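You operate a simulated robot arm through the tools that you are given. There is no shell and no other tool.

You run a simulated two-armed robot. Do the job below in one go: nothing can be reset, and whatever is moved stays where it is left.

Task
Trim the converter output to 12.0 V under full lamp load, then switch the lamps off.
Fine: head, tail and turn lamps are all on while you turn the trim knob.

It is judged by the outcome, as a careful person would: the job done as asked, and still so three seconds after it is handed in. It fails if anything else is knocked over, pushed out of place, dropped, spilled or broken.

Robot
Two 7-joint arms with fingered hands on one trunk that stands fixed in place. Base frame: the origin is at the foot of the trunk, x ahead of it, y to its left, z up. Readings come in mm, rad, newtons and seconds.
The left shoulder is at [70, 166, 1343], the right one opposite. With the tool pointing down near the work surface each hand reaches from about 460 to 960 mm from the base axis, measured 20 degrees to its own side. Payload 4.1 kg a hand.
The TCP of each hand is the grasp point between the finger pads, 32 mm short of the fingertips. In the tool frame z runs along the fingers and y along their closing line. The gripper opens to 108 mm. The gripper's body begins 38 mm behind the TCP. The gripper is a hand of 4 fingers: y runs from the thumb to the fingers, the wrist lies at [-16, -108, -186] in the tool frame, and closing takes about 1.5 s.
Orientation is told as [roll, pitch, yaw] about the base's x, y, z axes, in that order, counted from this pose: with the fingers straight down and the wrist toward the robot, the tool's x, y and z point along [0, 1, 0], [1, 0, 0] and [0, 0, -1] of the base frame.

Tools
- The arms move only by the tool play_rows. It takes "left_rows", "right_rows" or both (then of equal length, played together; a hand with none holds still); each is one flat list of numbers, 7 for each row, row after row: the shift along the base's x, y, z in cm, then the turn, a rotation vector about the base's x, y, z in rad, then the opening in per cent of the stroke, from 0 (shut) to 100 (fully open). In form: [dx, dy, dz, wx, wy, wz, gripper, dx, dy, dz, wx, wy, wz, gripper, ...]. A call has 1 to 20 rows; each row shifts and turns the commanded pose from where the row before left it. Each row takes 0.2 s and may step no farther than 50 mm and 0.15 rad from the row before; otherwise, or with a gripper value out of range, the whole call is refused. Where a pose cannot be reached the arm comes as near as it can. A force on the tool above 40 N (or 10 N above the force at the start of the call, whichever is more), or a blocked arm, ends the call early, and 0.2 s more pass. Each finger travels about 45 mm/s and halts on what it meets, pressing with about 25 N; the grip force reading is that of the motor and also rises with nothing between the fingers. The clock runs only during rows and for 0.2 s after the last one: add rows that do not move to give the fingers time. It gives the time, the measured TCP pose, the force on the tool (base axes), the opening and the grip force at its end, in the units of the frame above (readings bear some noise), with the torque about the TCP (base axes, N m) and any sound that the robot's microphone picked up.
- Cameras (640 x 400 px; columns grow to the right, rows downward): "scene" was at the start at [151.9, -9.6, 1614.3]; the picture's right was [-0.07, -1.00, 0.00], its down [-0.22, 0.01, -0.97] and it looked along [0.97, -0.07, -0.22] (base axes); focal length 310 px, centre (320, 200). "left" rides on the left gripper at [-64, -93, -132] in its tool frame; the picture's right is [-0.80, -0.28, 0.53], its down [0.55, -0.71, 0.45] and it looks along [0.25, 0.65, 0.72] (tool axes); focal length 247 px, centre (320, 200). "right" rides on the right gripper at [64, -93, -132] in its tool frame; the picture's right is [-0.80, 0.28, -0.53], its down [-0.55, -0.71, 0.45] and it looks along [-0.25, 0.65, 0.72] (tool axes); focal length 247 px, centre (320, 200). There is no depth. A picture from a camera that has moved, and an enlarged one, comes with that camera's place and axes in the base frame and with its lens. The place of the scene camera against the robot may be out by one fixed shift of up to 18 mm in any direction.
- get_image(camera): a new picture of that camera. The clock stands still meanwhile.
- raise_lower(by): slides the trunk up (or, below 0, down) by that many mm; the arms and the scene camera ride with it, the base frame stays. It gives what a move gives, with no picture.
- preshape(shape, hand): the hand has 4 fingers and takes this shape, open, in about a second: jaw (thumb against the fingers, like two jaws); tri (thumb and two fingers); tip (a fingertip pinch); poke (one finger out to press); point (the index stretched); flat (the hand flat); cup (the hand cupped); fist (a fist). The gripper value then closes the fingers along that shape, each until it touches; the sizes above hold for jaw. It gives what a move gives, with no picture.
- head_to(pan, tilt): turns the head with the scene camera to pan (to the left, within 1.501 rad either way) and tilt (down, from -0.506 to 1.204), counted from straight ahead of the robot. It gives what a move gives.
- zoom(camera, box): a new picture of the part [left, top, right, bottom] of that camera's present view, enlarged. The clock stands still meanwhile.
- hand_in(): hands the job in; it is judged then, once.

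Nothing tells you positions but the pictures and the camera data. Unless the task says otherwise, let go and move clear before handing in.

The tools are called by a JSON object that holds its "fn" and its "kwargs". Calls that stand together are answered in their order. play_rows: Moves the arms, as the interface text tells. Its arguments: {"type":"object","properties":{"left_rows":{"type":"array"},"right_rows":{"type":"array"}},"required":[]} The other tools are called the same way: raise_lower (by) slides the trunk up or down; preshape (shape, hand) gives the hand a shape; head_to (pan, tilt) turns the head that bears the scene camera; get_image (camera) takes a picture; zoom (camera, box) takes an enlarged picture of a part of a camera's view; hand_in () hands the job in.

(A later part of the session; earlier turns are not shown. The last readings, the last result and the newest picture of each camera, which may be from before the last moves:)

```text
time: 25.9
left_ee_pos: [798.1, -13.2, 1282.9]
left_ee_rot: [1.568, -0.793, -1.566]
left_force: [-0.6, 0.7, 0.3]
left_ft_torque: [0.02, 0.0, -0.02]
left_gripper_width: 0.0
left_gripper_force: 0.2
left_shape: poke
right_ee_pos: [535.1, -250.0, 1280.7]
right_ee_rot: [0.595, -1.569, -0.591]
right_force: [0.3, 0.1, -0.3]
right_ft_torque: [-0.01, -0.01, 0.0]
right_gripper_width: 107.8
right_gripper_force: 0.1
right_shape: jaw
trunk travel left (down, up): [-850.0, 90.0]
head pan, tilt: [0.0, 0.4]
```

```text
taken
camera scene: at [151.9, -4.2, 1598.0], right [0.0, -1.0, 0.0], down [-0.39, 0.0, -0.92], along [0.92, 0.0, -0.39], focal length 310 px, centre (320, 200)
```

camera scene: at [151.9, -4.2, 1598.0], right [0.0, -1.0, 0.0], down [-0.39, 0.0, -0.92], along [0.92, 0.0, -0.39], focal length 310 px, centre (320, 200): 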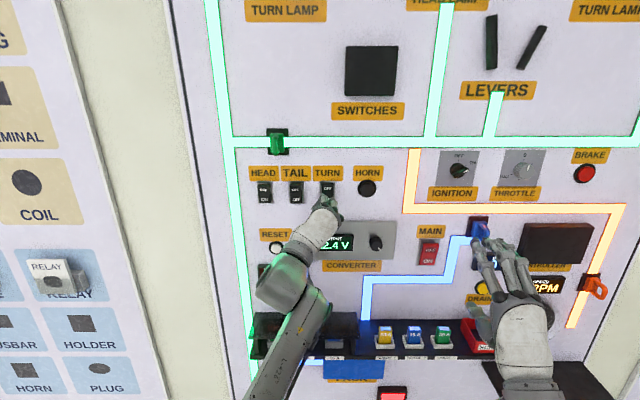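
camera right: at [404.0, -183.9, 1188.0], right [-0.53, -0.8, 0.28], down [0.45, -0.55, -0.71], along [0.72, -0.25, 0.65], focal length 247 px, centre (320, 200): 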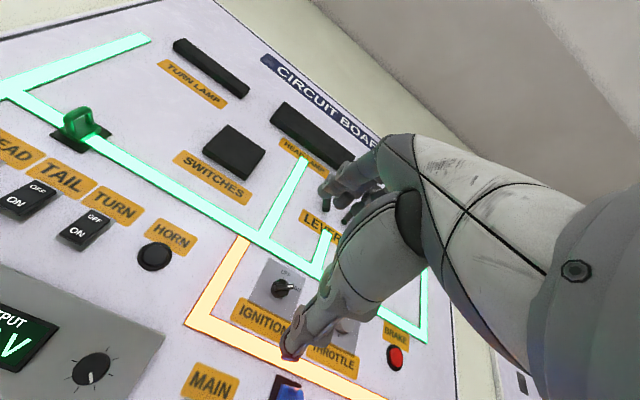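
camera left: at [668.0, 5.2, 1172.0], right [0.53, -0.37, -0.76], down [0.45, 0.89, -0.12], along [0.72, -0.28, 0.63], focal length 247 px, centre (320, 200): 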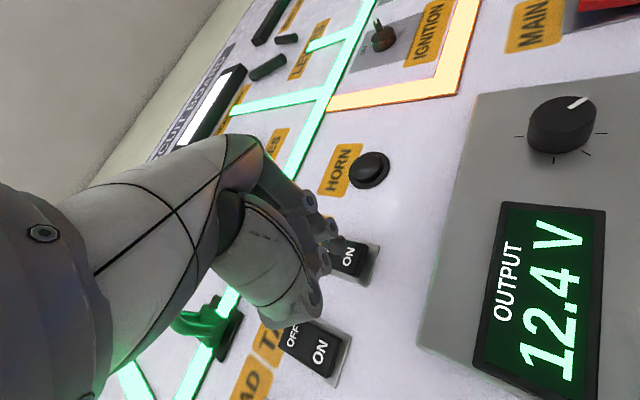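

The tail lamp is lit. Now pressing TURN ON.

{"fn": "play_rows", "kwargs": {"left_rows": [1.2, 0.1, 0, 0, 0, 0, 100, 1.2, 0, 0, 0, 0, 0, 100, 0.5, 0, 0, 0, 0, 0, 100, 0.3, 0, 0, 0, 0, 0, 100, 0.3, 0, 0, 0, 0, 0, 100, 0.3, 0, 0, 0, 0, 0, 100, 0.2, 0, 0, 0, 0, 0, 100, 0, 0, 0, 0, 0, 0, 100]}}

{"fn": "zoom", "kwargs": {"camera": "left", "box": [240, 160, 440, 360]}}

{"fn": "zoom", "kwargs": {"camera": "scene", "box": [220, 140, 400, 300]}}

```text
time: 27.7
left_ee_pos: [837.2, -10.8, 1282.3]
left_ee_rot: [1.569, -0.789, -1.569]
left_force: [-25.3, -1.2, -14.4]
left_ft_torque: [0.0, 0.49, -0.16]
left_gripper_width: 0.0
left_gripper_force: 0.0
left_shape: poke
right_ee_pos: [531.1, -248.7, 1282.0]
right_ee_rot: [2.935, -1.569, -2.937]
right_force: [-0.3, -0.2, -0.2]
right_ft_torque: [0.02, 0.0, -0.01]
right_gripper_width: 108.1
right_gripper_force: 0.1
right_shape: jaw
trunk travel left (down, up): [-850.0, 90.0]
head pan, tilt: [0.0, 0.4]
```

```text
2.00 times, centred on (340, 260) of left
camera zoom: at [705.4, 7.9, 1172.1], right [0.53, -0.37, -0.76], down [0.45, 0.89, -0.12], along [0.72, -0.28, 0.64], focal length 494 px, centre (280, 80)
```

zoom: 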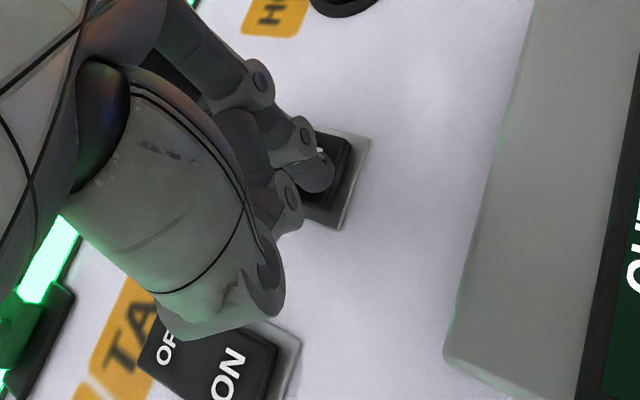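

```text
2.50 times, centred on (310, 220) of scene
camera zoom: at [146.8, -3.8, 1598.3], right [0.0, -1.0, 0.0], down [-0.39, 0.0, -0.92], along [0.92, 0.0, -0.39], focal length 774 px, centre (345, 150)
```

zoom: 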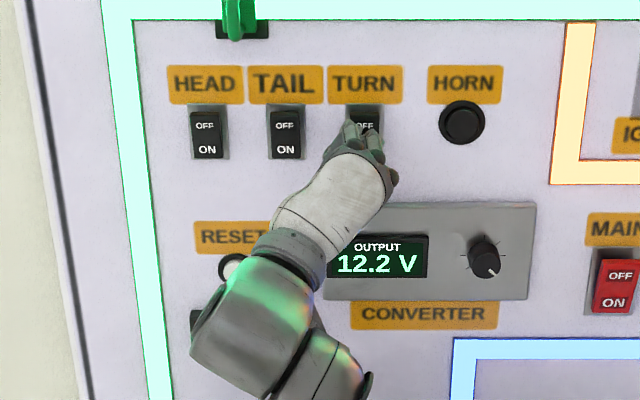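

TURN is ON and the output now reads 12.2 V under full lamp load. I'll park the left hand clear of the switches, shape the right hand for the knob, and check the lamps.

{"fn": "play_rows", "kwargs": {"left_rows": [-2, 0, 0, 0, 0, 0, 100, -3, 0, 0, 0, 0, 0, 100, -3, 3, 0, 0, 0, 0, 100, 0, 4.5, 0.3, 0, 0, 0, 100, 0, 4.5, 0.3, 0, 0, 0, 100, 0, 4.5, 0.3, 0, 0, 0, 100, 0, 4.5, 0, 0, 0, 0, 100, 0, 0, 0, 0, 0, 0, 100]}}

{"fn": "preshape", "kwargs": {"hand": "right", "shape": "tri"}}

{"fn": "get_image", "kwargs": {"camera": "scene"}}

{"fn": "get_image", "kwargs": {"camera": "right"}}

{"fn": "zoom", "kwargs": {"camera": "scene", "box": [440, 210, 580, 360]}}

{"fn": "get_image", "kwargs": {"camera": "left"}}

```text
time: 29.5
left_ee_pos: [760.9, 200.2, 1290.6]
left_ee_rot: [1.566, -0.791, -1.567]
left_force: [-0.5, -0.6, -1.1]
left_ft_torque: [0.02, 0.02, 0.01]
left_gripper_width: 0.0
left_gripper_force: 0.1
left_shape: poke
right_ee_pos: [533.8, -250.6, 1281.3]
right_ee_rot: [0.991, -1.57, -0.992]
right_force: [-0.4, -0.2, 0.2]
right_ft_torque: [-0.04, 0.01, -0.01]
right_gripper_width: 108.1
right_gripper_force: 0.0
right_shape: jaw
trunk travel left (down, up): [-850.0, 90.0]
head pan, tilt: [0.0, 0.4]
```

```text
time: 30.4
left_ee_pos: [760.0, 201.3, 1291.3]
left_ee_rot: [1.567, -0.791, -1.568]
left_force: [0.3, 0.1, -0.3]
left_ft_torque: [-0.02, -0.02, -0.02]
left_gripper_width: 0.2
left_gripper_force: 0.2
left_shape: poke
right_ee_pos: [535.6, -248.9, 1279.8]
right_ee_rot: [-0.008, -1.571, 0.009]
right_force: [0.1, 0.7, 0.4]
right_ft_torque: [0.02, 0.03, -0.03]
right_gripper_width: 108.0
right_gripper_force: 0.0
right_shape: tri
trunk travel left (down, up): [-850.0, 90.0]
head pan, tilt: [0.0, 0.4]
```

```text
taken
camera scene: at [151.4, -3.1, 1598.1], right [0.0, -1.0, 0.0], down [-0.39, 0.0, -0.92], along [0.92, 0.0, -0.39], focal length 310 px, centre (320, 200)
```

scene: 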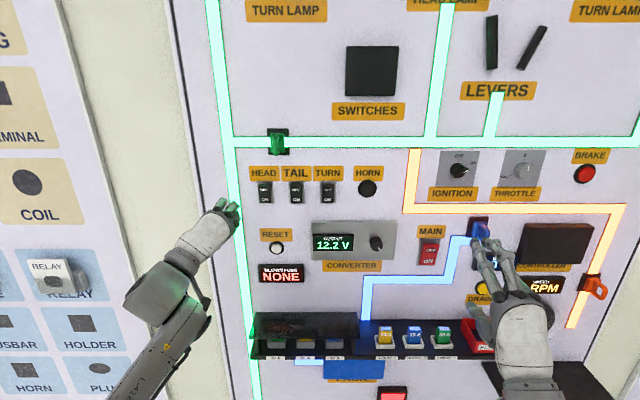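

```text
taken
camera right: at [404.6, -184.2, 1187.7], right [-0.53, -0.8, 0.28], down [0.45, -0.55, -0.71], along [0.72, -0.25, 0.65], focal length 247 px, centre (320, 200)
```

right: 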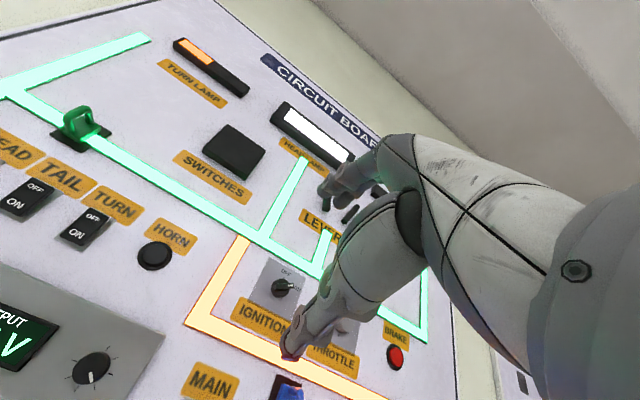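

```text
2.67 times, centred on (510, 285) of scene
camera zoom: at [151.4, -3.1, 1598.1], right [0.0, -1.0, 0.0], down [-0.39, 0.0, -0.92], along [0.92, 0.0, -0.39], focal length 826 px, centre (-187, -27)
```

zoom: 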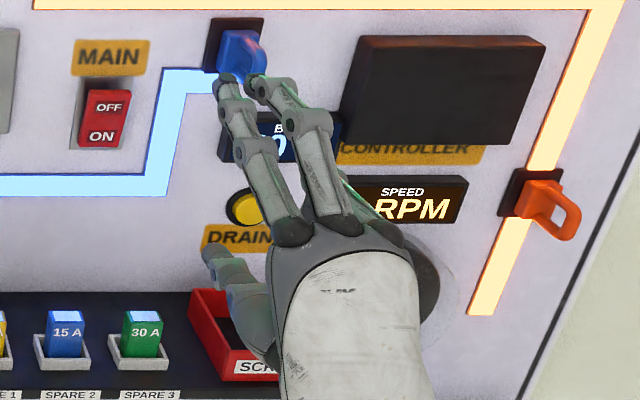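

```text
taken
camera left: at [629.0, 219.2, 1179.8], right [0.53, -0.37, -0.76], down [0.45, 0.89, -0.12], along [0.72, -0.28, 0.64], focal length 247 px, centre (320, 200)
```

left: 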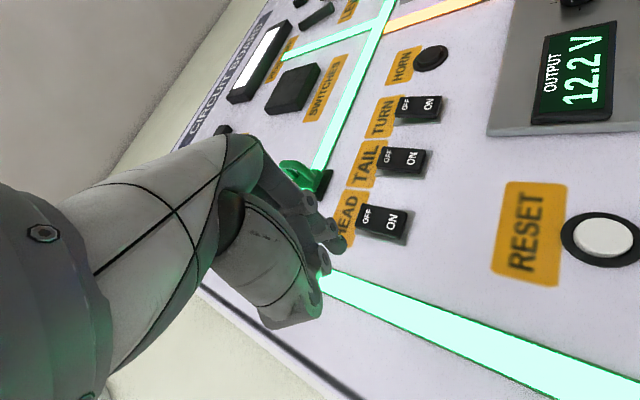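

All lamps are lit (head white, turn orange, tail red) and the output is 12.2 V. Now I'll bring the right hand (three-finger shape) to a standoff in front of the trim knob, rolled slightly outward.

{"fn": "play_rows", "kwargs": {"right_rows": [3.2, 1.65, -1.98, -0.058, 0, 0, 70, 3.2, 1.65, -1.98, -0.058, 0, 0, 70, 3.2, 1.65, -1.98, -0.058, 0, 0, 70, 3.2, 1.65, -1.98, -0.058, 0, 0, 70, 3.2, 1.65, -1.98, -0.058, 0, 0, 70, 3.2, 1.65, -1.98, -0.058, 0, 0, 70, 0, 0, 0, 0, 0, 0, 70, 0, 0, 0, 0, 0, 0, 70]}}

{"fn": "get_image", "kwargs": {"camera": "right"}}

{"fn": "get_image", "kwargs": {"camera": "scene"}}

{"fn": "zoom", "kwargs": {"camera": "scene", "box": [300, 200, 460, 330]}}

```text
time: 32.2
left_ee_pos: [760.7, 200.9, 1289.9]
left_ee_rot: [1.566, -0.791, -1.566]
left_force: [-0.7, -0.4, 0.0]
left_ft_torque: [-0.01, -0.01, -0.03]
left_gripper_width: 0.2
left_gripper_force: 0.0
left_shape: poke
right_ee_pos: [727.8, -149.8, 1160.1]
right_ee_rot: [-1.57, -1.222, 1.568]
right_force: [0.5, -0.9, 0.4]
right_ft_torque: [-0.03, 0.0, 0.0]
right_gripper_width: 75.9
right_gripper_force: 0.1
right_shape: tri
trunk travel left (down, up): [-850.0, 90.0]
head pan, tilt: [0.0, 0.4]
```

```text
taken
camera right: at [597.2, -121.5, 1051.7], right [-0.53, -0.65, 0.54], down [0.45, -0.76, -0.48], along [0.72, -0.01, 0.69], focal length 247 px, centre (320, 200)
```

right: 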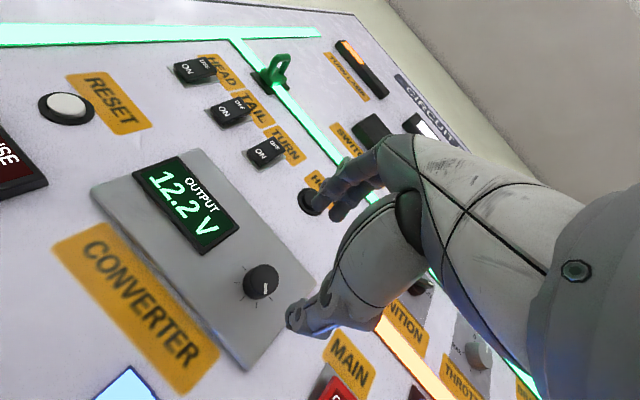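

```text
taken
camera scene: at [151.5, -3.4, 1598.1], right [0.0, -1.0, 0.0], down [-0.39, 0.0, -0.92], along [0.92, 0.0, -0.39], focal length 310 px, centre (320, 200)
```

scene: 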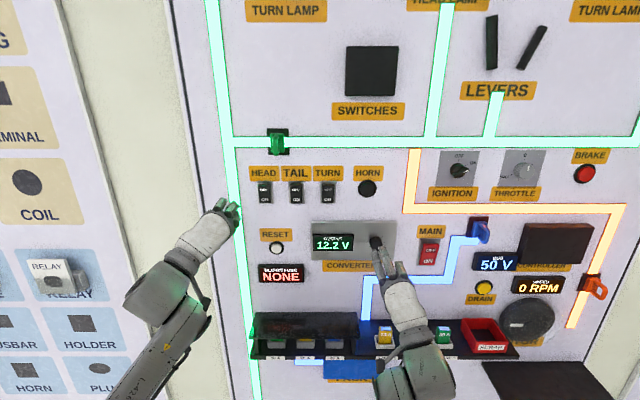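

```text
3.08 times, centred on (380, 265) of scene
camera zoom: at [151.5, -3.4, 1598.1], right [0.0, -1.0, 0.0], down [-0.39, 0.0, -0.92], along [0.92, 0.0, -0.39], focal length 953 px, centre (135, 0)
```

zoom: 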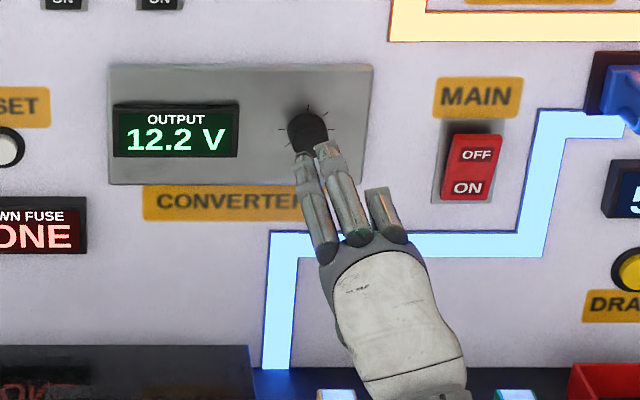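

The right camera sees the knob and display well. Zooming in to fix the knob position relative to the fingers.

{"fn": "zoom", "kwargs": {"camera": "right", "box": [200, 230, 360, 370]}}

{"fn": "zoom", "kwargs": {"camera": "right", "box": [200, 120, 440, 350]}}

```text
2.86 times, centred on (280, 300) of right
camera zoom: at [597.2, -121.5, 1051.7], right [-0.53, -0.65, 0.54], down [0.45, -0.76, -0.48], along [0.72, -0.01, 0.69], focal length 706 px, centre (434, -86)
```

zoom: 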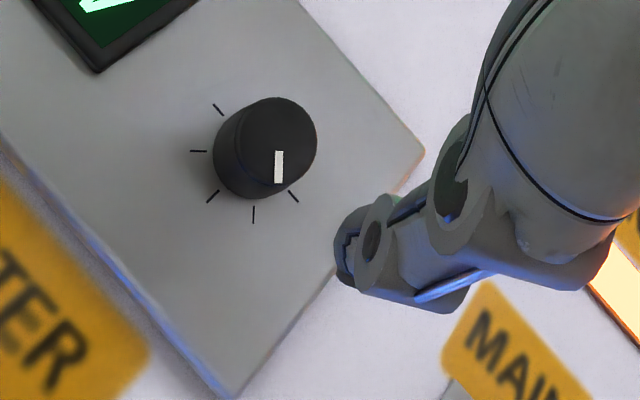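

```text
1.74 times, centred on (320, 235) of right
camera zoom: at [597.2, -121.5, 1051.7], right [-0.53, -0.65, 0.54], down [0.45, -0.76, -0.48], along [0.72, -0.01, 0.69], focal length 430 px, centre (320, 139)
```

zoom: 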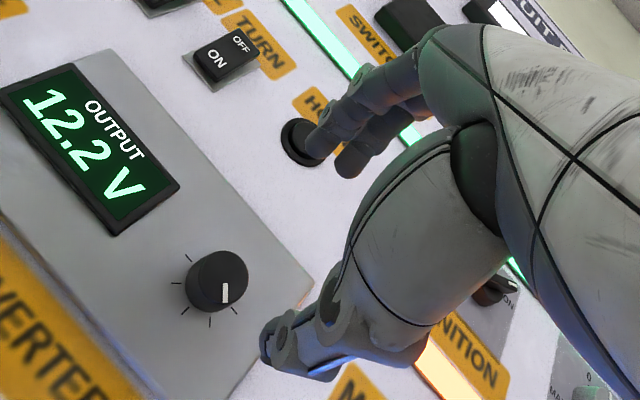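

Knob axis is at about y −151, z 1159, front face x ≈ 855, plate ≈ 875. I'll advance so the finger pads straddle the knob, in decreasing steps.

{"fn": "play_rows", "kwargs": {"right_rows": [2.2, -0.1, -0.1, 0, 0, 0, 70, 2.2, 0, 0, 0, 0, 0, 70, 2.2, 0, 0, 0, 0, 0, 70, 1.2, 0, 0, 0, 0, 0, 70, 0.8, 0, 0, 0, 0, 0, 70, 0.5, 0, 0, 0, 0, 0, 70, 0, 0, 0, 0, 0, 0, 70]}}

{"fn": "zoom", "kwargs": {"camera": "right", "box": [200, 160, 420, 350]}}

{"fn": "zoom", "kwargs": {"camera": "scene", "box": [300, 200, 440, 300]}}

```text
time: 33.8
left_ee_pos: [759.6, 200.2, 1291.6]
left_ee_rot: [1.567, -0.79, -1.567]
left_force: [0.4, -0.4, -0.1]
left_ft_torque: [0.0, 0.01, -0.02]
left_gripper_width: 0.0
left_gripper_force: 0.0
left_shape: poke
right_ee_pos: [815.4, -151.5, 1160.6]
right_ee_rot: [-1.569, -1.223, 1.569]
right_force: [-0.4, -1.5, -0.1]
right_ft_torque: [0.0, -0.01, -0.02]
right_gripper_width: 76.0
right_gripper_force: 0.0
right_shape: tri
trunk travel left (down, up): [-850.0, 90.0]
head pan, tilt: [0.0, 0.4]
```

```text
2.11 times, centred on (310, 255) of right
camera zoom: at [685.3, -121.6, 1051.7], right [-0.53, -0.65, 0.54], down [0.45, -0.76, -0.48], along [0.72, -0.01, 0.69], focal length 520 px, centre (341, 84)
```

zoom: 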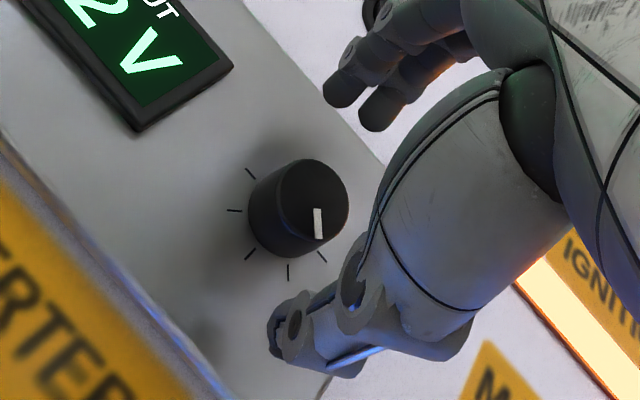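

```text
4.00 times, centred on (370, 250) of scene
camera zoom: at [151.4, -3.4, 1598.1], right [0.0, -1.0, 0.0], down [-0.39, 0.0, -0.92], along [0.92, 0.0, -0.39], focal length 1239 px, centre (120, 0)
```

zoom: 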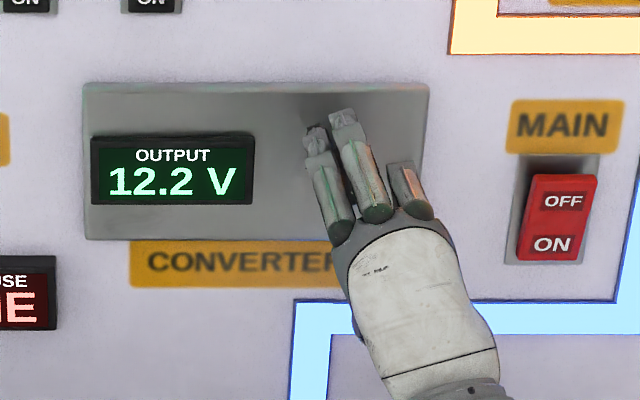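

The tool axis passes right through the knob's centre; fingertips are level with its front face (x ≈ 847). I'll advance 13 mm more and close gently.

{"fn": "play_rows", "kwargs": {"right_rows": [0.5, 0, 0, 0, 0, 0, 60, 0.5, 0, 0, 0, 0, 0, 60, 0.3, 0, 0, 0, 0, 0, 60, 0, 0, 0, 0, 0, 0, 50, 0, 0, 0, 0, 0, 0, 45]}}

{"fn": "zoom", "kwargs": {"camera": "right", "box": [200, 160, 420, 350]}}

{"fn": "zoom", "kwargs": {"camera": "scene", "box": [300, 200, 440, 300]}}

```text
time: 35.0
left_ee_pos: [760.5, 201.1, 1291.7]
left_ee_rot: [1.567, -0.791, -1.567]
left_force: [0.6, 0.3, 1.0]
left_ft_torque: [-0.01, 0.04, 0.0]
left_gripper_width: 0.1
left_gripper_force: 0.0
left_shape: poke
right_ee_pos: [829.6, -151.4, 1161.3]
right_ee_rot: [-1.569, -1.223, 1.568]
right_force: [0.6, -0.6, -0.7]
right_ft_torque: [0.01, 0.01, 0.04]
right_gripper_width: 48.7
right_gripper_force: 0.0
right_shape: tri
trunk travel left (down, up): [-850.0, 90.0]
head pan, tilt: [0.0, 0.4]
```

```text
2.11 times, centred on (310, 255) of right
camera zoom: at [699.7, -122.1, 1051.7], right [-0.53, -0.65, 0.54], down [0.45, -0.76, -0.48], along [0.72, -0.01, 0.69], focal length 520 px, centre (341, 84)
```

zoom: 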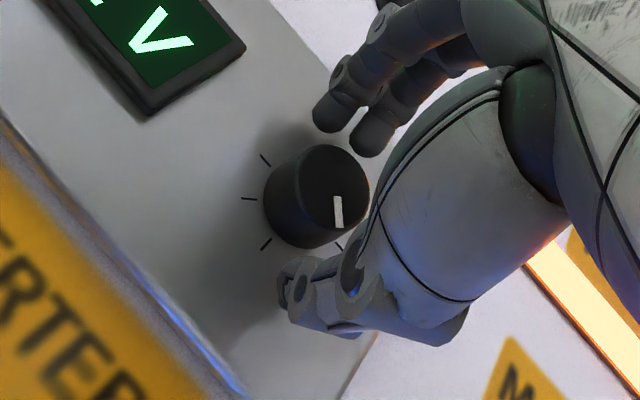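

```text
4.00 times, centred on (370, 250) of scene
camera zoom: at [151.4, -3.4, 1598.1], right [0.0, -1.0, 0.0], down [-0.39, 0.0, -0.92], along [0.92, 0.0, -0.39], focal length 1239 px, centre (120, 0)
```

zoom: 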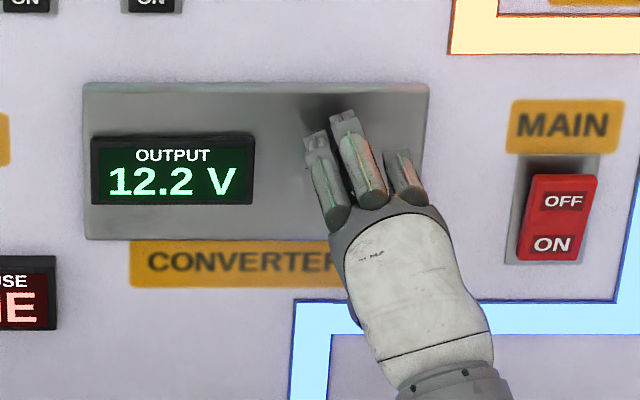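

Alignment is good (knob face 20 mm ahead of the TCP, on axis). Closing the fingers on the knob.

{"fn": "play_rows", "kwargs": {"right_rows": [0, 0, 0, 0, 0, 0, 35, 0, 0, 0, 0, 0, 0, 25, 0, 0, 0, 0, 0, 0, 15, 0, 0, 0, 0, 0, 0, 10, 0, 0, 0, 0, 0, 0, 10]}}

{"fn": "zoom", "kwargs": {"camera": "right", "box": [200, 160, 420, 350]}}

{"fn": "zoom", "kwargs": {"camera": "scene", "box": [300, 200, 440, 300]}}

```text
time: 36.2
left_ee_pos: [760.9, 200.4, 1290.4]
left_ee_rot: [1.567, -0.789, -1.567]
left_force: [0.0, 0.3, -0.1]
left_ft_torque: [0.02, 0.0, -0.01]
left_gripper_width: 0.1
left_gripper_force: 0.0
left_shape: poke
right_ee_pos: [830.9, -152.1, 1161.0]
right_ee_rot: [-1.567, -1.222, 1.567]
right_force: [0.4, -1.0, -1.3]
right_ft_torque: [-0.02, 0.0, -0.03]
right_gripper_width: 24.6
right_gripper_force: 25.1
right_shape: tri
trunk travel left (down, up): [-850.0, 90.0]
head pan, tilt: [0.0, 0.4]
```

```text
2.11 times, centred on (310, 255) of right
camera zoom: at [699.8, -122.2, 1051.4], right [-0.53, -0.65, 0.54], down [0.45, -0.76, -0.48], along [0.72, -0.01, 0.69], focal length 520 px, centre (341, 84)
```

zoom: 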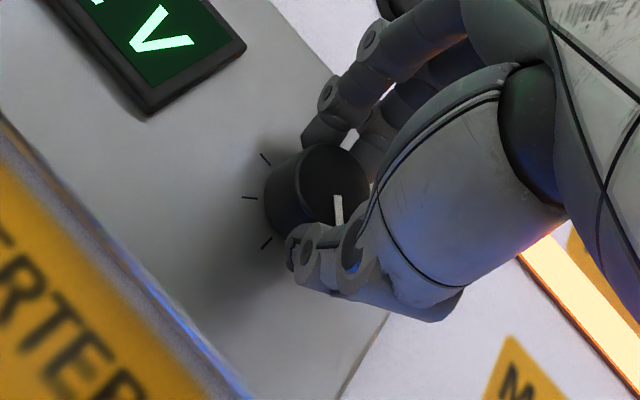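

```text
4.00 times, centred on (370, 250) of scene
camera zoom: at [151.7, -3.6, 1598.0], right [0.0, -1.0, 0.0], down [-0.39, 0.0, -0.92], along [0.92, 0.0, -0.39], focal length 1239 px, centre (120, 0)
```

zoom: 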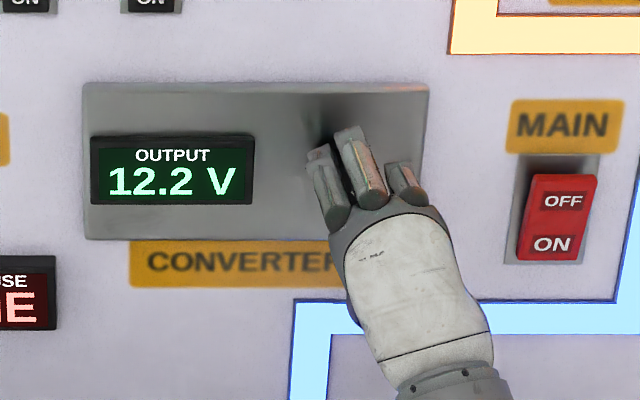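

Gripped cleanly (24.6 mm, 25 N). With all lamps on, I'll turn the knob a little counter-clockwise and watch the reading.

{"fn": "play_rows", "kwargs": {"right_rows": [0, 0, 0, -0.06, 0, 0, 10, 0, 0, 0, -0.06, 0, 0, 10, 0, 0, 0, -0.06, 0, 0, 10, 0, 0, 0, 0, 0, 0, 10]}}

{"fn": "zoom", "kwargs": {"camera": "right", "box": [200, 160, 420, 350]}}

{"fn": "zoom", "kwargs": {"camera": "scene", "box": [220, 150, 440, 300]}}

```text
time: 37.2
left_ee_pos: [761.1, 201.3, 1290.0]
left_ee_rot: [1.567, -0.791, -1.568]
left_force: [0.6, -0.4, 0.2]
left_ft_torque: [0.0, -0.02, 0.0]
left_gripper_width: 0.0
left_gripper_force: 0.1
left_shape: poke
right_ee_pos: [829.9, -150.1, 1161.6]
right_ee_rot: [-1.569, -1.042, 1.569]
right_force: [-0.4, -0.8, 0.3]
right_ft_torque: [0.02, -0.03, -0.02]
right_gripper_width: 24.3
right_gripper_force: 25.3
right_shape: tri
trunk travel left (down, up): [-850.0, 90.0]
head pan, tilt: [0.0, 0.4]
```

```text
2.11 times, centred on (310, 255) of right
camera zoom: at [699.8, -142.1, 1048.2], right [-0.53, -0.55, 0.65], down [0.45, -0.83, -0.33], along [0.72, 0.11, 0.69], focal length 520 px, centre (341, 84)
```

zoom: 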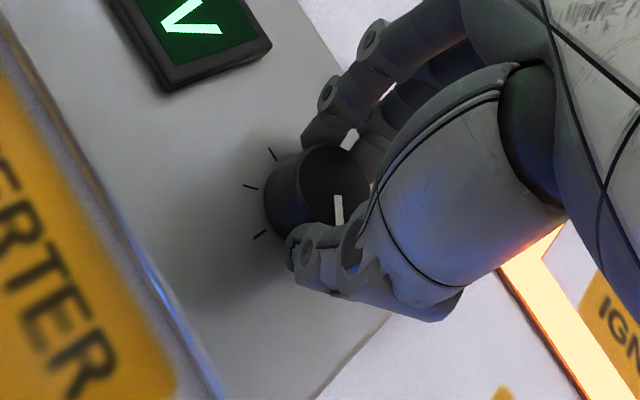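

```text
2.67 times, centred on (330, 225) of scene
camera zoom: at [151.3, -3.6, 1598.1], right [0.0, -1.0, 0.0], down [-0.39, 0.0, -0.92], along [0.92, 0.0, -0.39], focal length 826 px, centre (293, 133)
```

zoom: 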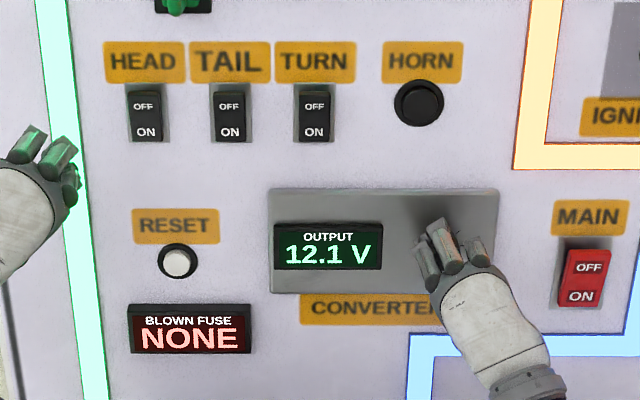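

The knob turns with the hand: 12.1 V after 0.18 rad. Continuing in small steps to find the edges of the 12.0 reading.

{"fn": "play_rows", "kwargs": {"right_rows": [0, 0, 0, -0.04, 0, 0, 10, 0, 0, 0, 0, 0, 0, 10]}}

{"fn": "zoom", "kwargs": {"camera": "scene", "box": [280, 210, 440, 300]}}

{"fn": "play_rows", "kwargs": {"right_rows": [0, 0, 0, -0.04, 0, 0, 10, 0, 0, 0, 0, 0, 0, 10]}}

{"fn": "zoom", "kwargs": {"camera": "scene", "box": [280, 210, 440, 300]}}

{"fn": "play_rows", "kwargs": {"right_rows": [0, 0, 0, -0.04, 0, 0, 10, 0, 0, 0, 0, 0, 0, 10]}}

{"fn": "zoom", "kwargs": {"camera": "scene", "box": [280, 210, 440, 300]}}

```text
time: 37.8
left_ee_pos: [759.8, 200.0, 1291.4]
left_ee_rot: [1.564, -0.791, -1.567]
left_force: [0.5, -0.3, 0.4]
left_ft_torque: [0.02, 0.01, 0.02]
left_gripper_width: 0.0
left_gripper_force: 0.0
left_shape: poke
right_ee_pos: [830.9, -151.6, 1160.2]
right_ee_rot: [-1.569, -1.001, 1.57]
right_force: [-2.2, -0.7, -1.1]
right_ft_torque: [0.04, 0.01, -0.04]
right_gripper_width: 24.2
right_gripper_force: 24.9
right_shape: tri
trunk travel left (down, up): [-850.0, 90.0]
head pan, tilt: [0.0, 0.4]
```

```text
4.00 times, centred on (360, 255) of scene
camera zoom: at [151.1, -3.7, 1598.1], right [0.0, -1.0, 0.0], down [-0.39, 0.0, -0.92], along [0.92, 0.0, -0.39], focal length 1239 px, centre (160, -20)
```

zoom: 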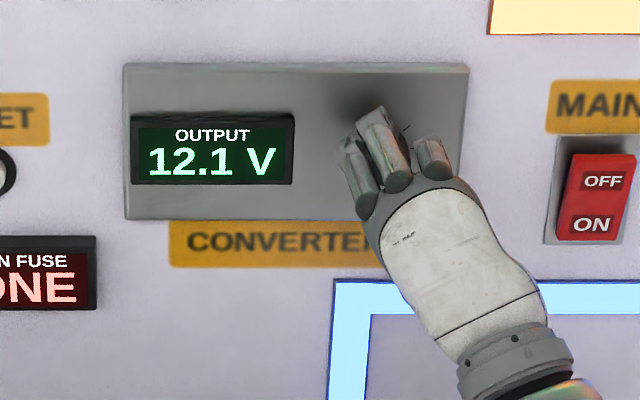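

```text
time: 38.4
left_ee_pos: [760.0, 201.7, 1292.5]
left_ee_rot: [1.568, -0.791, -1.567]
left_force: [0.2, 0.4, 1.0]
left_ft_torque: [-0.02, -0.03, 0.0]
left_gripper_width: 0.0
left_gripper_force: 0.0
left_shape: poke
right_ee_pos: [829.9, -152.1, 1161.1]
right_ee_rot: [-1.571, -0.963, 1.569]
right_force: [-3.5, -1.6, -0.3]
right_ft_torque: [0.01, 0.01, -0.02]
right_gripper_width: 24.5
right_gripper_force: 25.5
right_shape: tri
trunk travel left (down, up): [-850.0, 90.0]
head pan, tilt: [0.0, 0.4]
```

```text
4.00 times, centred on (360, 255) of scene
camera zoom: at [150.9, -3.6, 1598.1], right [0.0, -1.0, 0.0], down [-0.39, 0.0, -0.92], along [0.92, 0.0, -0.39], focal length 1239 px, centre (160, -20)
```

zoom: 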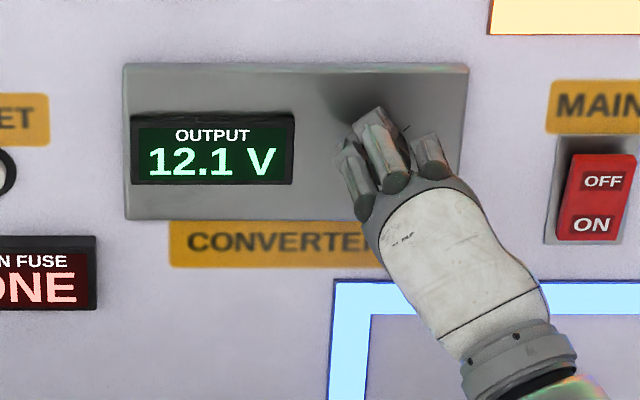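

```text
time: 39.0
left_ee_pos: [759.7, 201.7, 1290.9]
left_ee_rot: [1.567, -0.79, -1.567]
left_force: [0.2, 0.5, -0.6]
left_ft_torque: [0.01, 0.01, 0.0]
left_gripper_width: 0.2
left_gripper_force: 0.0
left_shape: poke
right_ee_pos: [830.4, -150.0, 1161.2]
right_ee_rot: [-1.571, -0.924, 1.569]
right_force: [0.8, -0.8, 2.4]
right_ft_torque: [0.01, -0.03, -0.03]
right_gripper_width: 24.4
right_gripper_force: 25.3
right_shape: tri
trunk travel left (down, up): [-850.0, 90.0]
head pan, tilt: [0.0, 0.4]
```

```text
4.00 times, centred on (360, 255) of scene
camera zoom: at [151.2, -3.6, 1598.1], right [0.0, -1.0, 0.0], down [-0.39, 0.0, -0.92], along [0.92, 0.0, -0.39], focal length 1239 px, centre (160, -20)
```

zoom: 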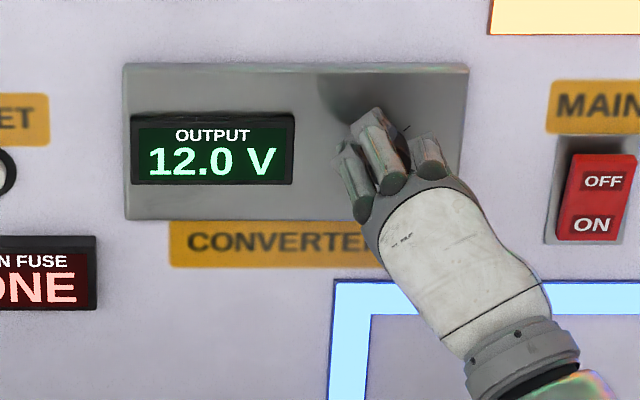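

Reading 12.0 V. To centre it within the band, I'll find the lower edge too.

{"fn": "play_rows", "kwargs": {"right_rows": [0, 0, 0, -0.06, 0, 0, 10, 0, 0, 0, 0, 0, 0, 10]}}

{"fn": "zoom", "kwargs": {"camera": "scene", "box": [280, 210, 440, 300]}}

{"fn": "play_rows", "kwargs": {"right_rows": [0, 0, 0, -0.04, 0, 0, 10, 0, 0, 0, 0, 0, 0, 10]}}

{"fn": "zoom", "kwargs": {"camera": "scene", "box": [280, 210, 440, 300]}}

```text
time: 39.6
left_ee_pos: [759.6, 199.8, 1292.1]
left_ee_rot: [1.567, -0.791, -1.568]
left_force: [-0.3, 0.4, 0.8]
left_ft_torque: [-0.02, 0.0, 0.04]
left_gripper_width: 0.0
left_gripper_force: 0.1
left_shape: poke
right_ee_pos: [830.4, -152.8, 1160.1]
right_ee_rot: [-1.57, -0.862, 1.571]
right_force: [0.1, -1.9, 2.0]
right_ft_torque: [0.01, -0.07, 0.04]
right_gripper_width: 24.2
right_gripper_force: 25.6
right_shape: tri
trunk travel left (down, up): [-850.0, 90.0]
head pan, tilt: [0.0, 0.4]
```

```text
4.00 times, centred on (360, 255) of scene
camera zoom: at [151.0, -3.3, 1598.1], right [0.0, -1.0, 0.0], down [-0.39, 0.0, -0.92], along [0.92, 0.0, -0.39], focal length 1239 px, centre (160, -20)
```

zoom: 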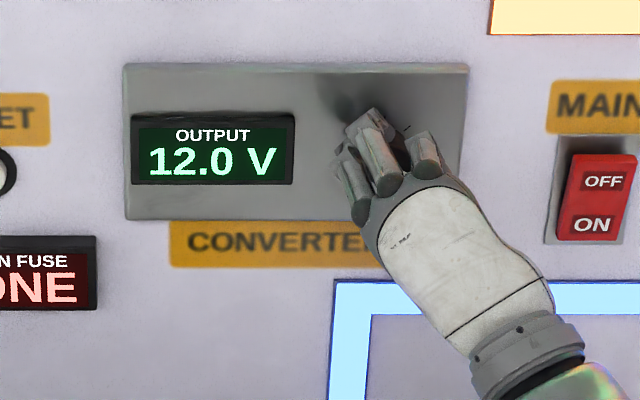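

```text
time: 40.2
left_ee_pos: [760.0, 200.2, 1290.3]
left_ee_rot: [1.571, -0.792, -1.568]
left_force: [0.1, 0.2, 0.6]
left_ft_torque: [0.03, 0.0, -0.01]
left_gripper_width: 0.0
left_gripper_force: 0.1
left_shape: poke
right_ee_pos: [830.1, -151.5, 1161.0]
right_ee_rot: [-1.572, -0.823, 1.571]
right_force: [0.1, 0.1, 3.3]
right_ft_torque: [0.02, -0.11, 0.01]
right_gripper_width: 24.2
right_gripper_force: 24.8
right_shape: tri
trunk travel left (down, up): [-850.0, 90.0]
head pan, tilt: [0.0, 0.4]
```

```text
4.00 times, centred on (360, 255) of scene
camera zoom: at [150.6, -3.4, 1598.2], right [0.0, -1.0, 0.0], down [-0.39, 0.0, -0.92], along [0.92, 0.0, -0.39], focal length 1239 px, centre (160, -20)
```

zoom: 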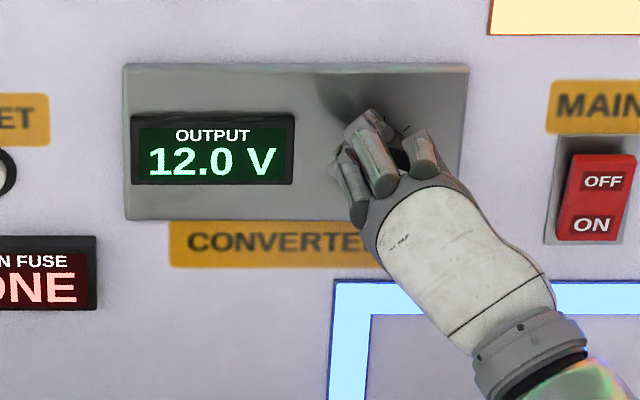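

Still 12.0 V; continuing to the lower edge.

{"fn": "play_rows", "kwargs": {"right_rows": [0, 0, 0, -0.05, 0, 0, 10, 0, 0, 0, 0, 0, 0, 10]}}

{"fn": "zoom", "kwargs": {"camera": "scene", "box": [280, 210, 440, 300]}}

{"fn": "play_rows", "kwargs": {"right_rows": [0, 0, 0, -0.03, 0, 0, 10, 0, 0, 0, 0, 0, 0, 10]}}

{"fn": "zoom", "kwargs": {"camera": "scene", "box": [280, 210, 440, 300]}}

{"fn": "play_rows", "kwargs": {"right_rows": [0, 0, 0, -0.03, 0, 0, 10, 0, 0, 0, 0, 0, 0, 10]}}

{"fn": "zoom", "kwargs": {"camera": "scene", "box": [280, 210, 440, 300]}}

```text
time: 40.8
left_ee_pos: [759.5, 201.0, 1291.1]
left_ee_rot: [1.569, -0.791, -1.567]
left_force: [-0.5, 0.4, -0.5]
left_ft_torque: [-0.02, 0.0, -0.03]
left_gripper_width: 0.0
left_gripper_force: 0.1
left_shape: poke
right_ee_pos: [830.4, -151.9, 1160.1]
right_ee_rot: [-1.571, -0.773, 1.573]
right_force: [-0.2, -0.6, 5.0]
right_ft_torque: [-0.02, -0.16, 0.01]
right_gripper_width: 24.2
right_gripper_force: 25.5
right_shape: tri
trunk travel left (down, up): [-850.0, 90.0]
head pan, tilt: [0.0, 0.4]
```

```text
4.00 times, centred on (360, 255) of scene
camera zoom: at [150.5, -3.2, 1598.2], right [0.0, -1.0, 0.0], down [-0.39, 0.0, -0.92], along [0.92, 0.0, -0.39], focal length 1239 px, centre (160, -20)
```

zoom: 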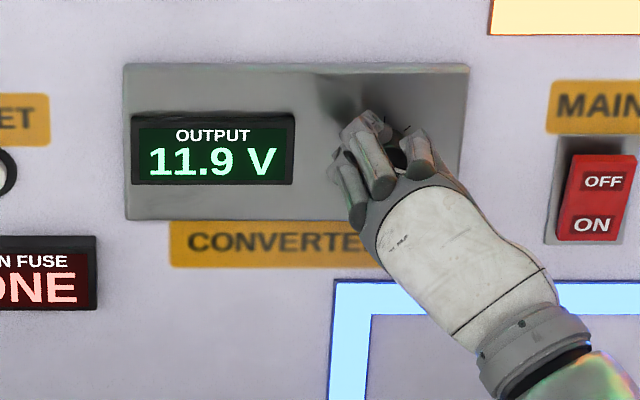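

```text
time: 41.4
left_ee_pos: [758.3, 200.4, 1290.9]
left_ee_rot: [1.57, -0.79, -1.568]
left_force: [0.0, 0.5, 0.7]
left_ft_torque: [0.01, 0.01, 0.01]
left_gripper_width: 0.0
left_gripper_force: 0.0
left_shape: poke
right_ee_pos: [830.8, -152.2, 1160.2]
right_ee_rot: [-1.571, -0.743, 1.57]
right_force: [-1.3, 1.8, 2.5]
right_ft_torque: [0.0, -0.12, 0.07]
right_gripper_width: 24.5
right_gripper_force: 25.4
right_shape: tri
trunk travel left (down, up): [-850.0, 90.0]
head pan, tilt: [0.0, 0.4]
```

```text
4.00 times, centred on (360, 255) of scene
camera zoom: at [150.4, -3.0, 1598.1], right [0.0, -1.0, 0.0], down [-0.39, 0.0, -0.92], along [0.92, 0.0, -0.39], focal length 1239 px, centre (160, -20)
```

zoom: 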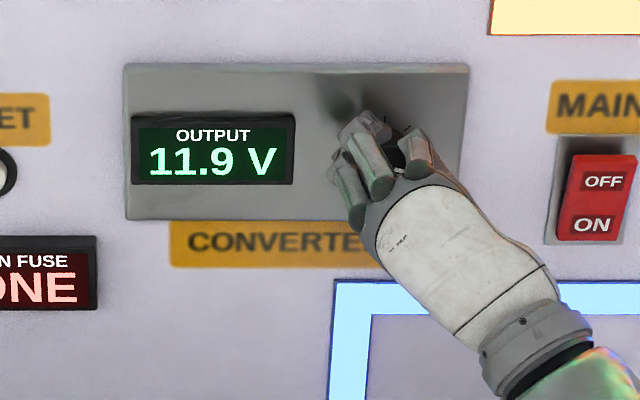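

```text
time: 42.0
left_ee_pos: [760.6, 201.6, 1291.1]
left_ee_rot: [1.57, -0.789, -1.567]
left_force: [0.2, 0.2, -0.1]
left_ft_torque: [0.02, 0.01, 0.02]
left_gripper_width: 0.2
left_gripper_force: 0.1
left_shape: poke
right_ee_pos: [830.6, -150.4, 1161.7]
right_ee_rot: [-1.571, -0.711, 1.57]
right_force: [-3.3, 2.2, 1.1]
right_ft_torque: [0.03, -0.06, 0.1]
right_gripper_width: 24.2
right_gripper_force: 25.1
right_shape: tri
trunk travel left (down, up): [-850.0, 90.0]
head pan, tilt: [0.0, 0.4]
```

```text
4.00 times, centred on (360, 255) of scene
camera zoom: at [150.5, -2.9, 1598.1], right [0.0, -1.0, 0.0], down [-0.39, 0.0, -0.92], along [0.92, 0.0, -0.39], focal length 1239 px, centre (160, -20)
```

zoom: 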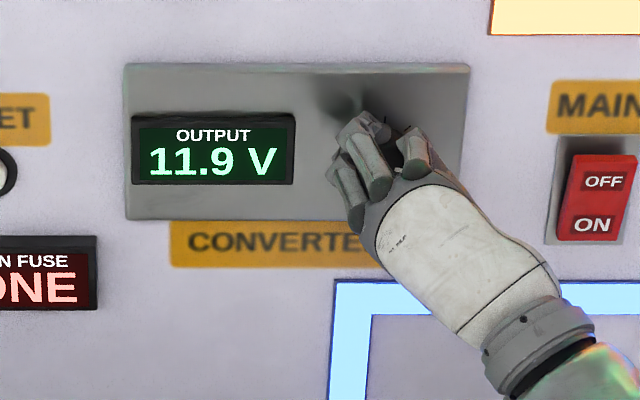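

The 12.0 band spans from about −0.94 to −0.80 rad of hand roll. I'll turn back to its centre (≈ −0.87), checking the edge on the way for slip.

{"fn": "play_rows", "kwargs": {"right_rows": [0, 0, 0, 0.06, 0, 0, 10, 0, 0, 0, 0, 0, 0, 10]}}

{"fn": "zoom", "kwargs": {"camera": "scene", "box": [280, 210, 440, 300]}}

{"fn": "play_rows", "kwargs": {"right_rows": [0, 0, 0, 0.03, 0, 0, 10, 0, 0, 0, 0, 0, 0, 10]}}

{"fn": "zoom", "kwargs": {"camera": "scene", "box": [280, 210, 440, 300]}}

{"fn": "play_rows", "kwargs": {"right_rows": [0, 0, 0, 0.02, 0, 0, 10, 0, 0, 0, 0, 0, 0, 10]}}

{"fn": "zoom", "kwargs": {"camera": "scene", "box": [280, 210, 440, 300]}}

```text
time: 42.6
left_ee_pos: [760.7, 200.4, 1292.2]
left_ee_rot: [1.568, -0.789, -1.567]
left_force: [-0.8, -0.4, -0.1]
left_ft_torque: [0.0, 0.02, 0.0]
left_gripper_width: 0.0
left_gripper_force: 0.1
left_shape: poke
right_ee_pos: [829.6, -150.4, 1162.0]
right_ee_rot: [-1.571, -0.775, 1.569]
right_force: [-1.6, 2.4, 0.6]
right_ft_torque: [-0.01, -0.01, 0.06]
right_gripper_width: 24.2
right_gripper_force: 24.6
right_shape: tri
trunk travel left (down, up): [-850.0, 90.0]
head pan, tilt: [0.0, 0.4]
```

```text
4.00 times, centred on (360, 255) of scene
camera zoom: at [151.2, -2.9, 1598.1], right [0.0, -1.0, 0.0], down [-0.39, 0.0, -0.92], along [0.92, 0.0, -0.39], focal length 1239 px, centre (160, -20)
```

zoom: 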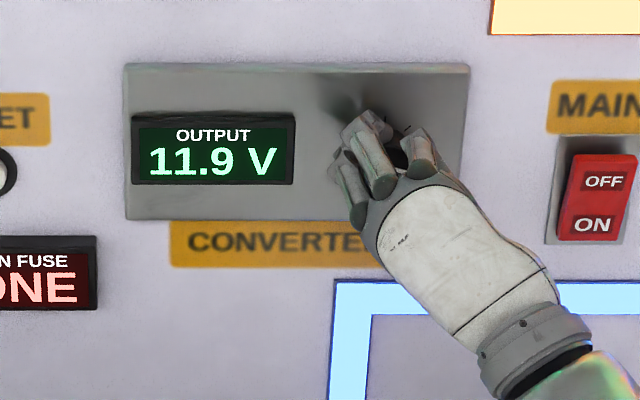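

```text
time: 43.2
left_ee_pos: [760.6, 199.7, 1290.4]
left_ee_rot: [1.566, -0.791, -1.565]
left_force: [0.6, -0.6, 1.1]
left_ft_torque: [0.03, 0.01, 0.0]
left_gripper_width: 0.0
left_gripper_force: 0.0
left_shape: poke
right_ee_pos: [830.6, -151.8, 1160.6]
right_ee_rot: [-1.57, -0.804, 1.57]
right_force: [-1.6, 0.9, 0.7]
right_ft_torque: [0.03, -0.06, 0.01]
right_gripper_width: 24.5
right_gripper_force: 24.7
right_shape: tri
trunk travel left (down, up): [-850.0, 90.0]
head pan, tilt: [0.0, 0.4]
```

```text
4.00 times, centred on (360, 255) of scene
camera zoom: at [151.0, -3.2, 1598.1], right [0.0, -1.0, 0.0], down [-0.39, 0.0, -0.92], along [0.92, 0.0, -0.39], focal length 1239 px, centre (160, -20)
```

zoom: 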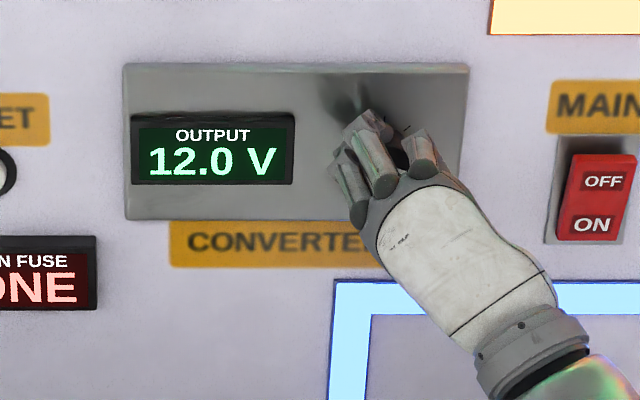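

```text
time: 43.8
left_ee_pos: [760.3, 200.2, 1291.6]
left_ee_rot: [1.569, -0.789, -1.568]
left_force: [-0.3, 0.6, 0.2]
left_ft_torque: [0.01, 0.01, 0.01]
left_gripper_width: 0.0
left_gripper_force: 0.0
left_shape: poke
right_ee_pos: [830.1, -151.9, 1160.8]
right_ee_rot: [-1.572, -0.824, 1.568]
right_force: [-1.9, 0.9, 0.7]
right_ft_torque: [0.02, -0.04, 0.02]
right_gripper_width: 24.4
right_gripper_force: 25.4
right_shape: tri
trunk travel left (down, up): [-850.0, 90.0]
head pan, tilt: [0.0, 0.4]
```

```text
4.00 times, centred on (360, 255) of scene
camera zoom: at [151.0, -3.3, 1598.1], right [0.0, -1.0, 0.0], down [-0.39, 0.0, -0.92], along [0.92, 0.0, -0.39], focal length 1239 px, centre (160, -20)
```

zoom: 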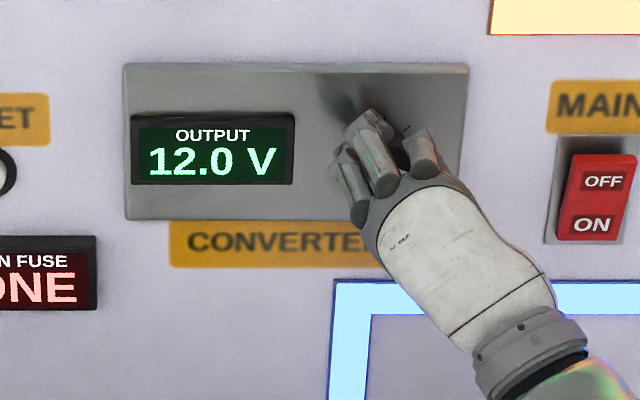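

Edge at about −0.79, no slip. Going to the band centre, then releasing gently.

{"fn": "play_rows", "kwargs": {"right_rows": [0, 0, 0, 0.043, 0, 0, 10, 0, 0, 0, 0, 0, 0, 10, 0, 0, 0, 0, 0, 0, 10]}}

{"fn": "zoom", "kwargs": {"camera": "scene", "box": [280, 210, 440, 300]}}

{"fn": "play_rows", "kwargs": {"right_rows": [0, 0, 0, 0, 0, 0, 30, 0, 0, 0, 0, 0, 0, 45, 0, 0, 0, 0, 0, 0, 60, 0, 0, 0, 0, 0, 0, 65, 0, 0, 0, 0, 0, 0, 65]}}

{"fn": "zoom", "kwargs": {"camera": "scene", "box": [280, 210, 440, 300]}}

{"fn": "zoom", "kwargs": {"camera": "right", "box": [200, 160, 420, 350]}}

```text
time: 44.6
left_ee_pos: [760.5, 199.7, 1291.9]
left_ee_rot: [1.568, -0.791, -1.566]
left_force: [0.3, 0.3, 0.1]
left_ft_torque: [-0.03, 0.0, -0.02]
left_gripper_width: 0.0
left_gripper_force: 0.0
left_shape: poke
right_ee_pos: [830.9, -151.4, 1160.3]
right_ee_rot: [-1.568, -0.867, 1.569]
right_force: [-4.3, -1.6, -1.9]
right_ft_torque: [0.0, 0.03, 0.01]
right_gripper_width: 24.1
right_gripper_force: 25.2
right_shape: tri
trunk travel left (down, up): [-850.0, 90.0]
head pan, tilt: [0.0, 0.4]
```

```text
4.00 times, centred on (360, 255) of scene
camera zoom: at [150.9, -3.8, 1598.1], right [0.0, -1.0, 0.0], down [-0.39, 0.0, -0.92], along [0.92, 0.0, -0.39], focal length 1239 px, centre (160, -20)
```

zoom: 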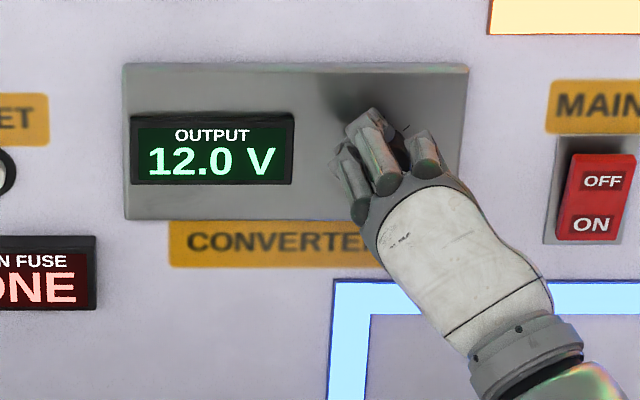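

```text
time: 45.8
left_ee_pos: [762.2, 200.2, 1291.5]
left_ee_rot: [1.568, -0.791, -1.569]
left_force: [0.1, -0.2, 0.6]
left_ft_torque: [0.01, 0.0, -0.05]
left_gripper_width: 0.0
left_gripper_force: 0.1
left_shape: poke
right_ee_pos: [831.1, -151.3, 1160.9]
right_ee_rot: [-1.57, -0.867, 1.568]
right_force: [0.1, -0.6, 0.4]
right_ft_torque: [-0.03, 0.02, 0.0]
right_gripper_width: 69.9
right_gripper_force: 0.0
right_shape: tri
trunk travel left (down, up): [-850.0, 90.0]
head pan, tilt: [0.0, 0.4]
```

```text
4.00 times, centred on (360, 255) of scene
camera zoom: at [151.5, -3.3, 1598.1], right [0.0, -1.0, 0.0], down [-0.39, 0.0, -0.92], along [0.92, 0.0, -0.39], focal length 1239 px, centre (160, -20)
```

zoom: 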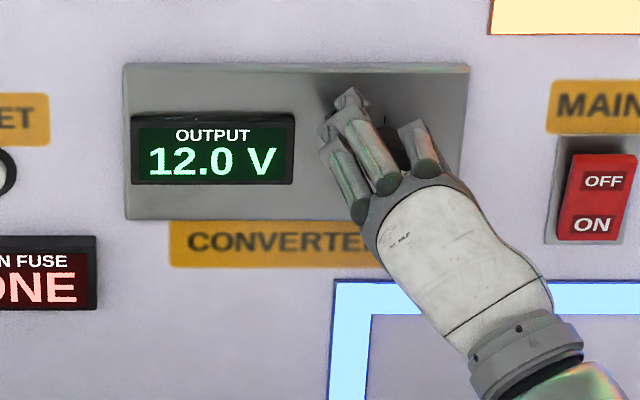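

```text
2.11 times, centred on (310, 255) of right
camera zoom: at [700.4, -161.4, 1048.7], right [-0.53, -0.42, 0.73], down [0.45, -0.88, -0.18], along [0.72, 0.23, 0.66], focal length 520 px, centre (341, 84)
```

zoom: 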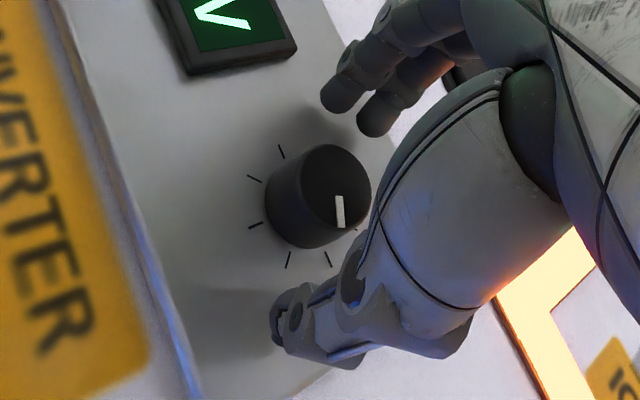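

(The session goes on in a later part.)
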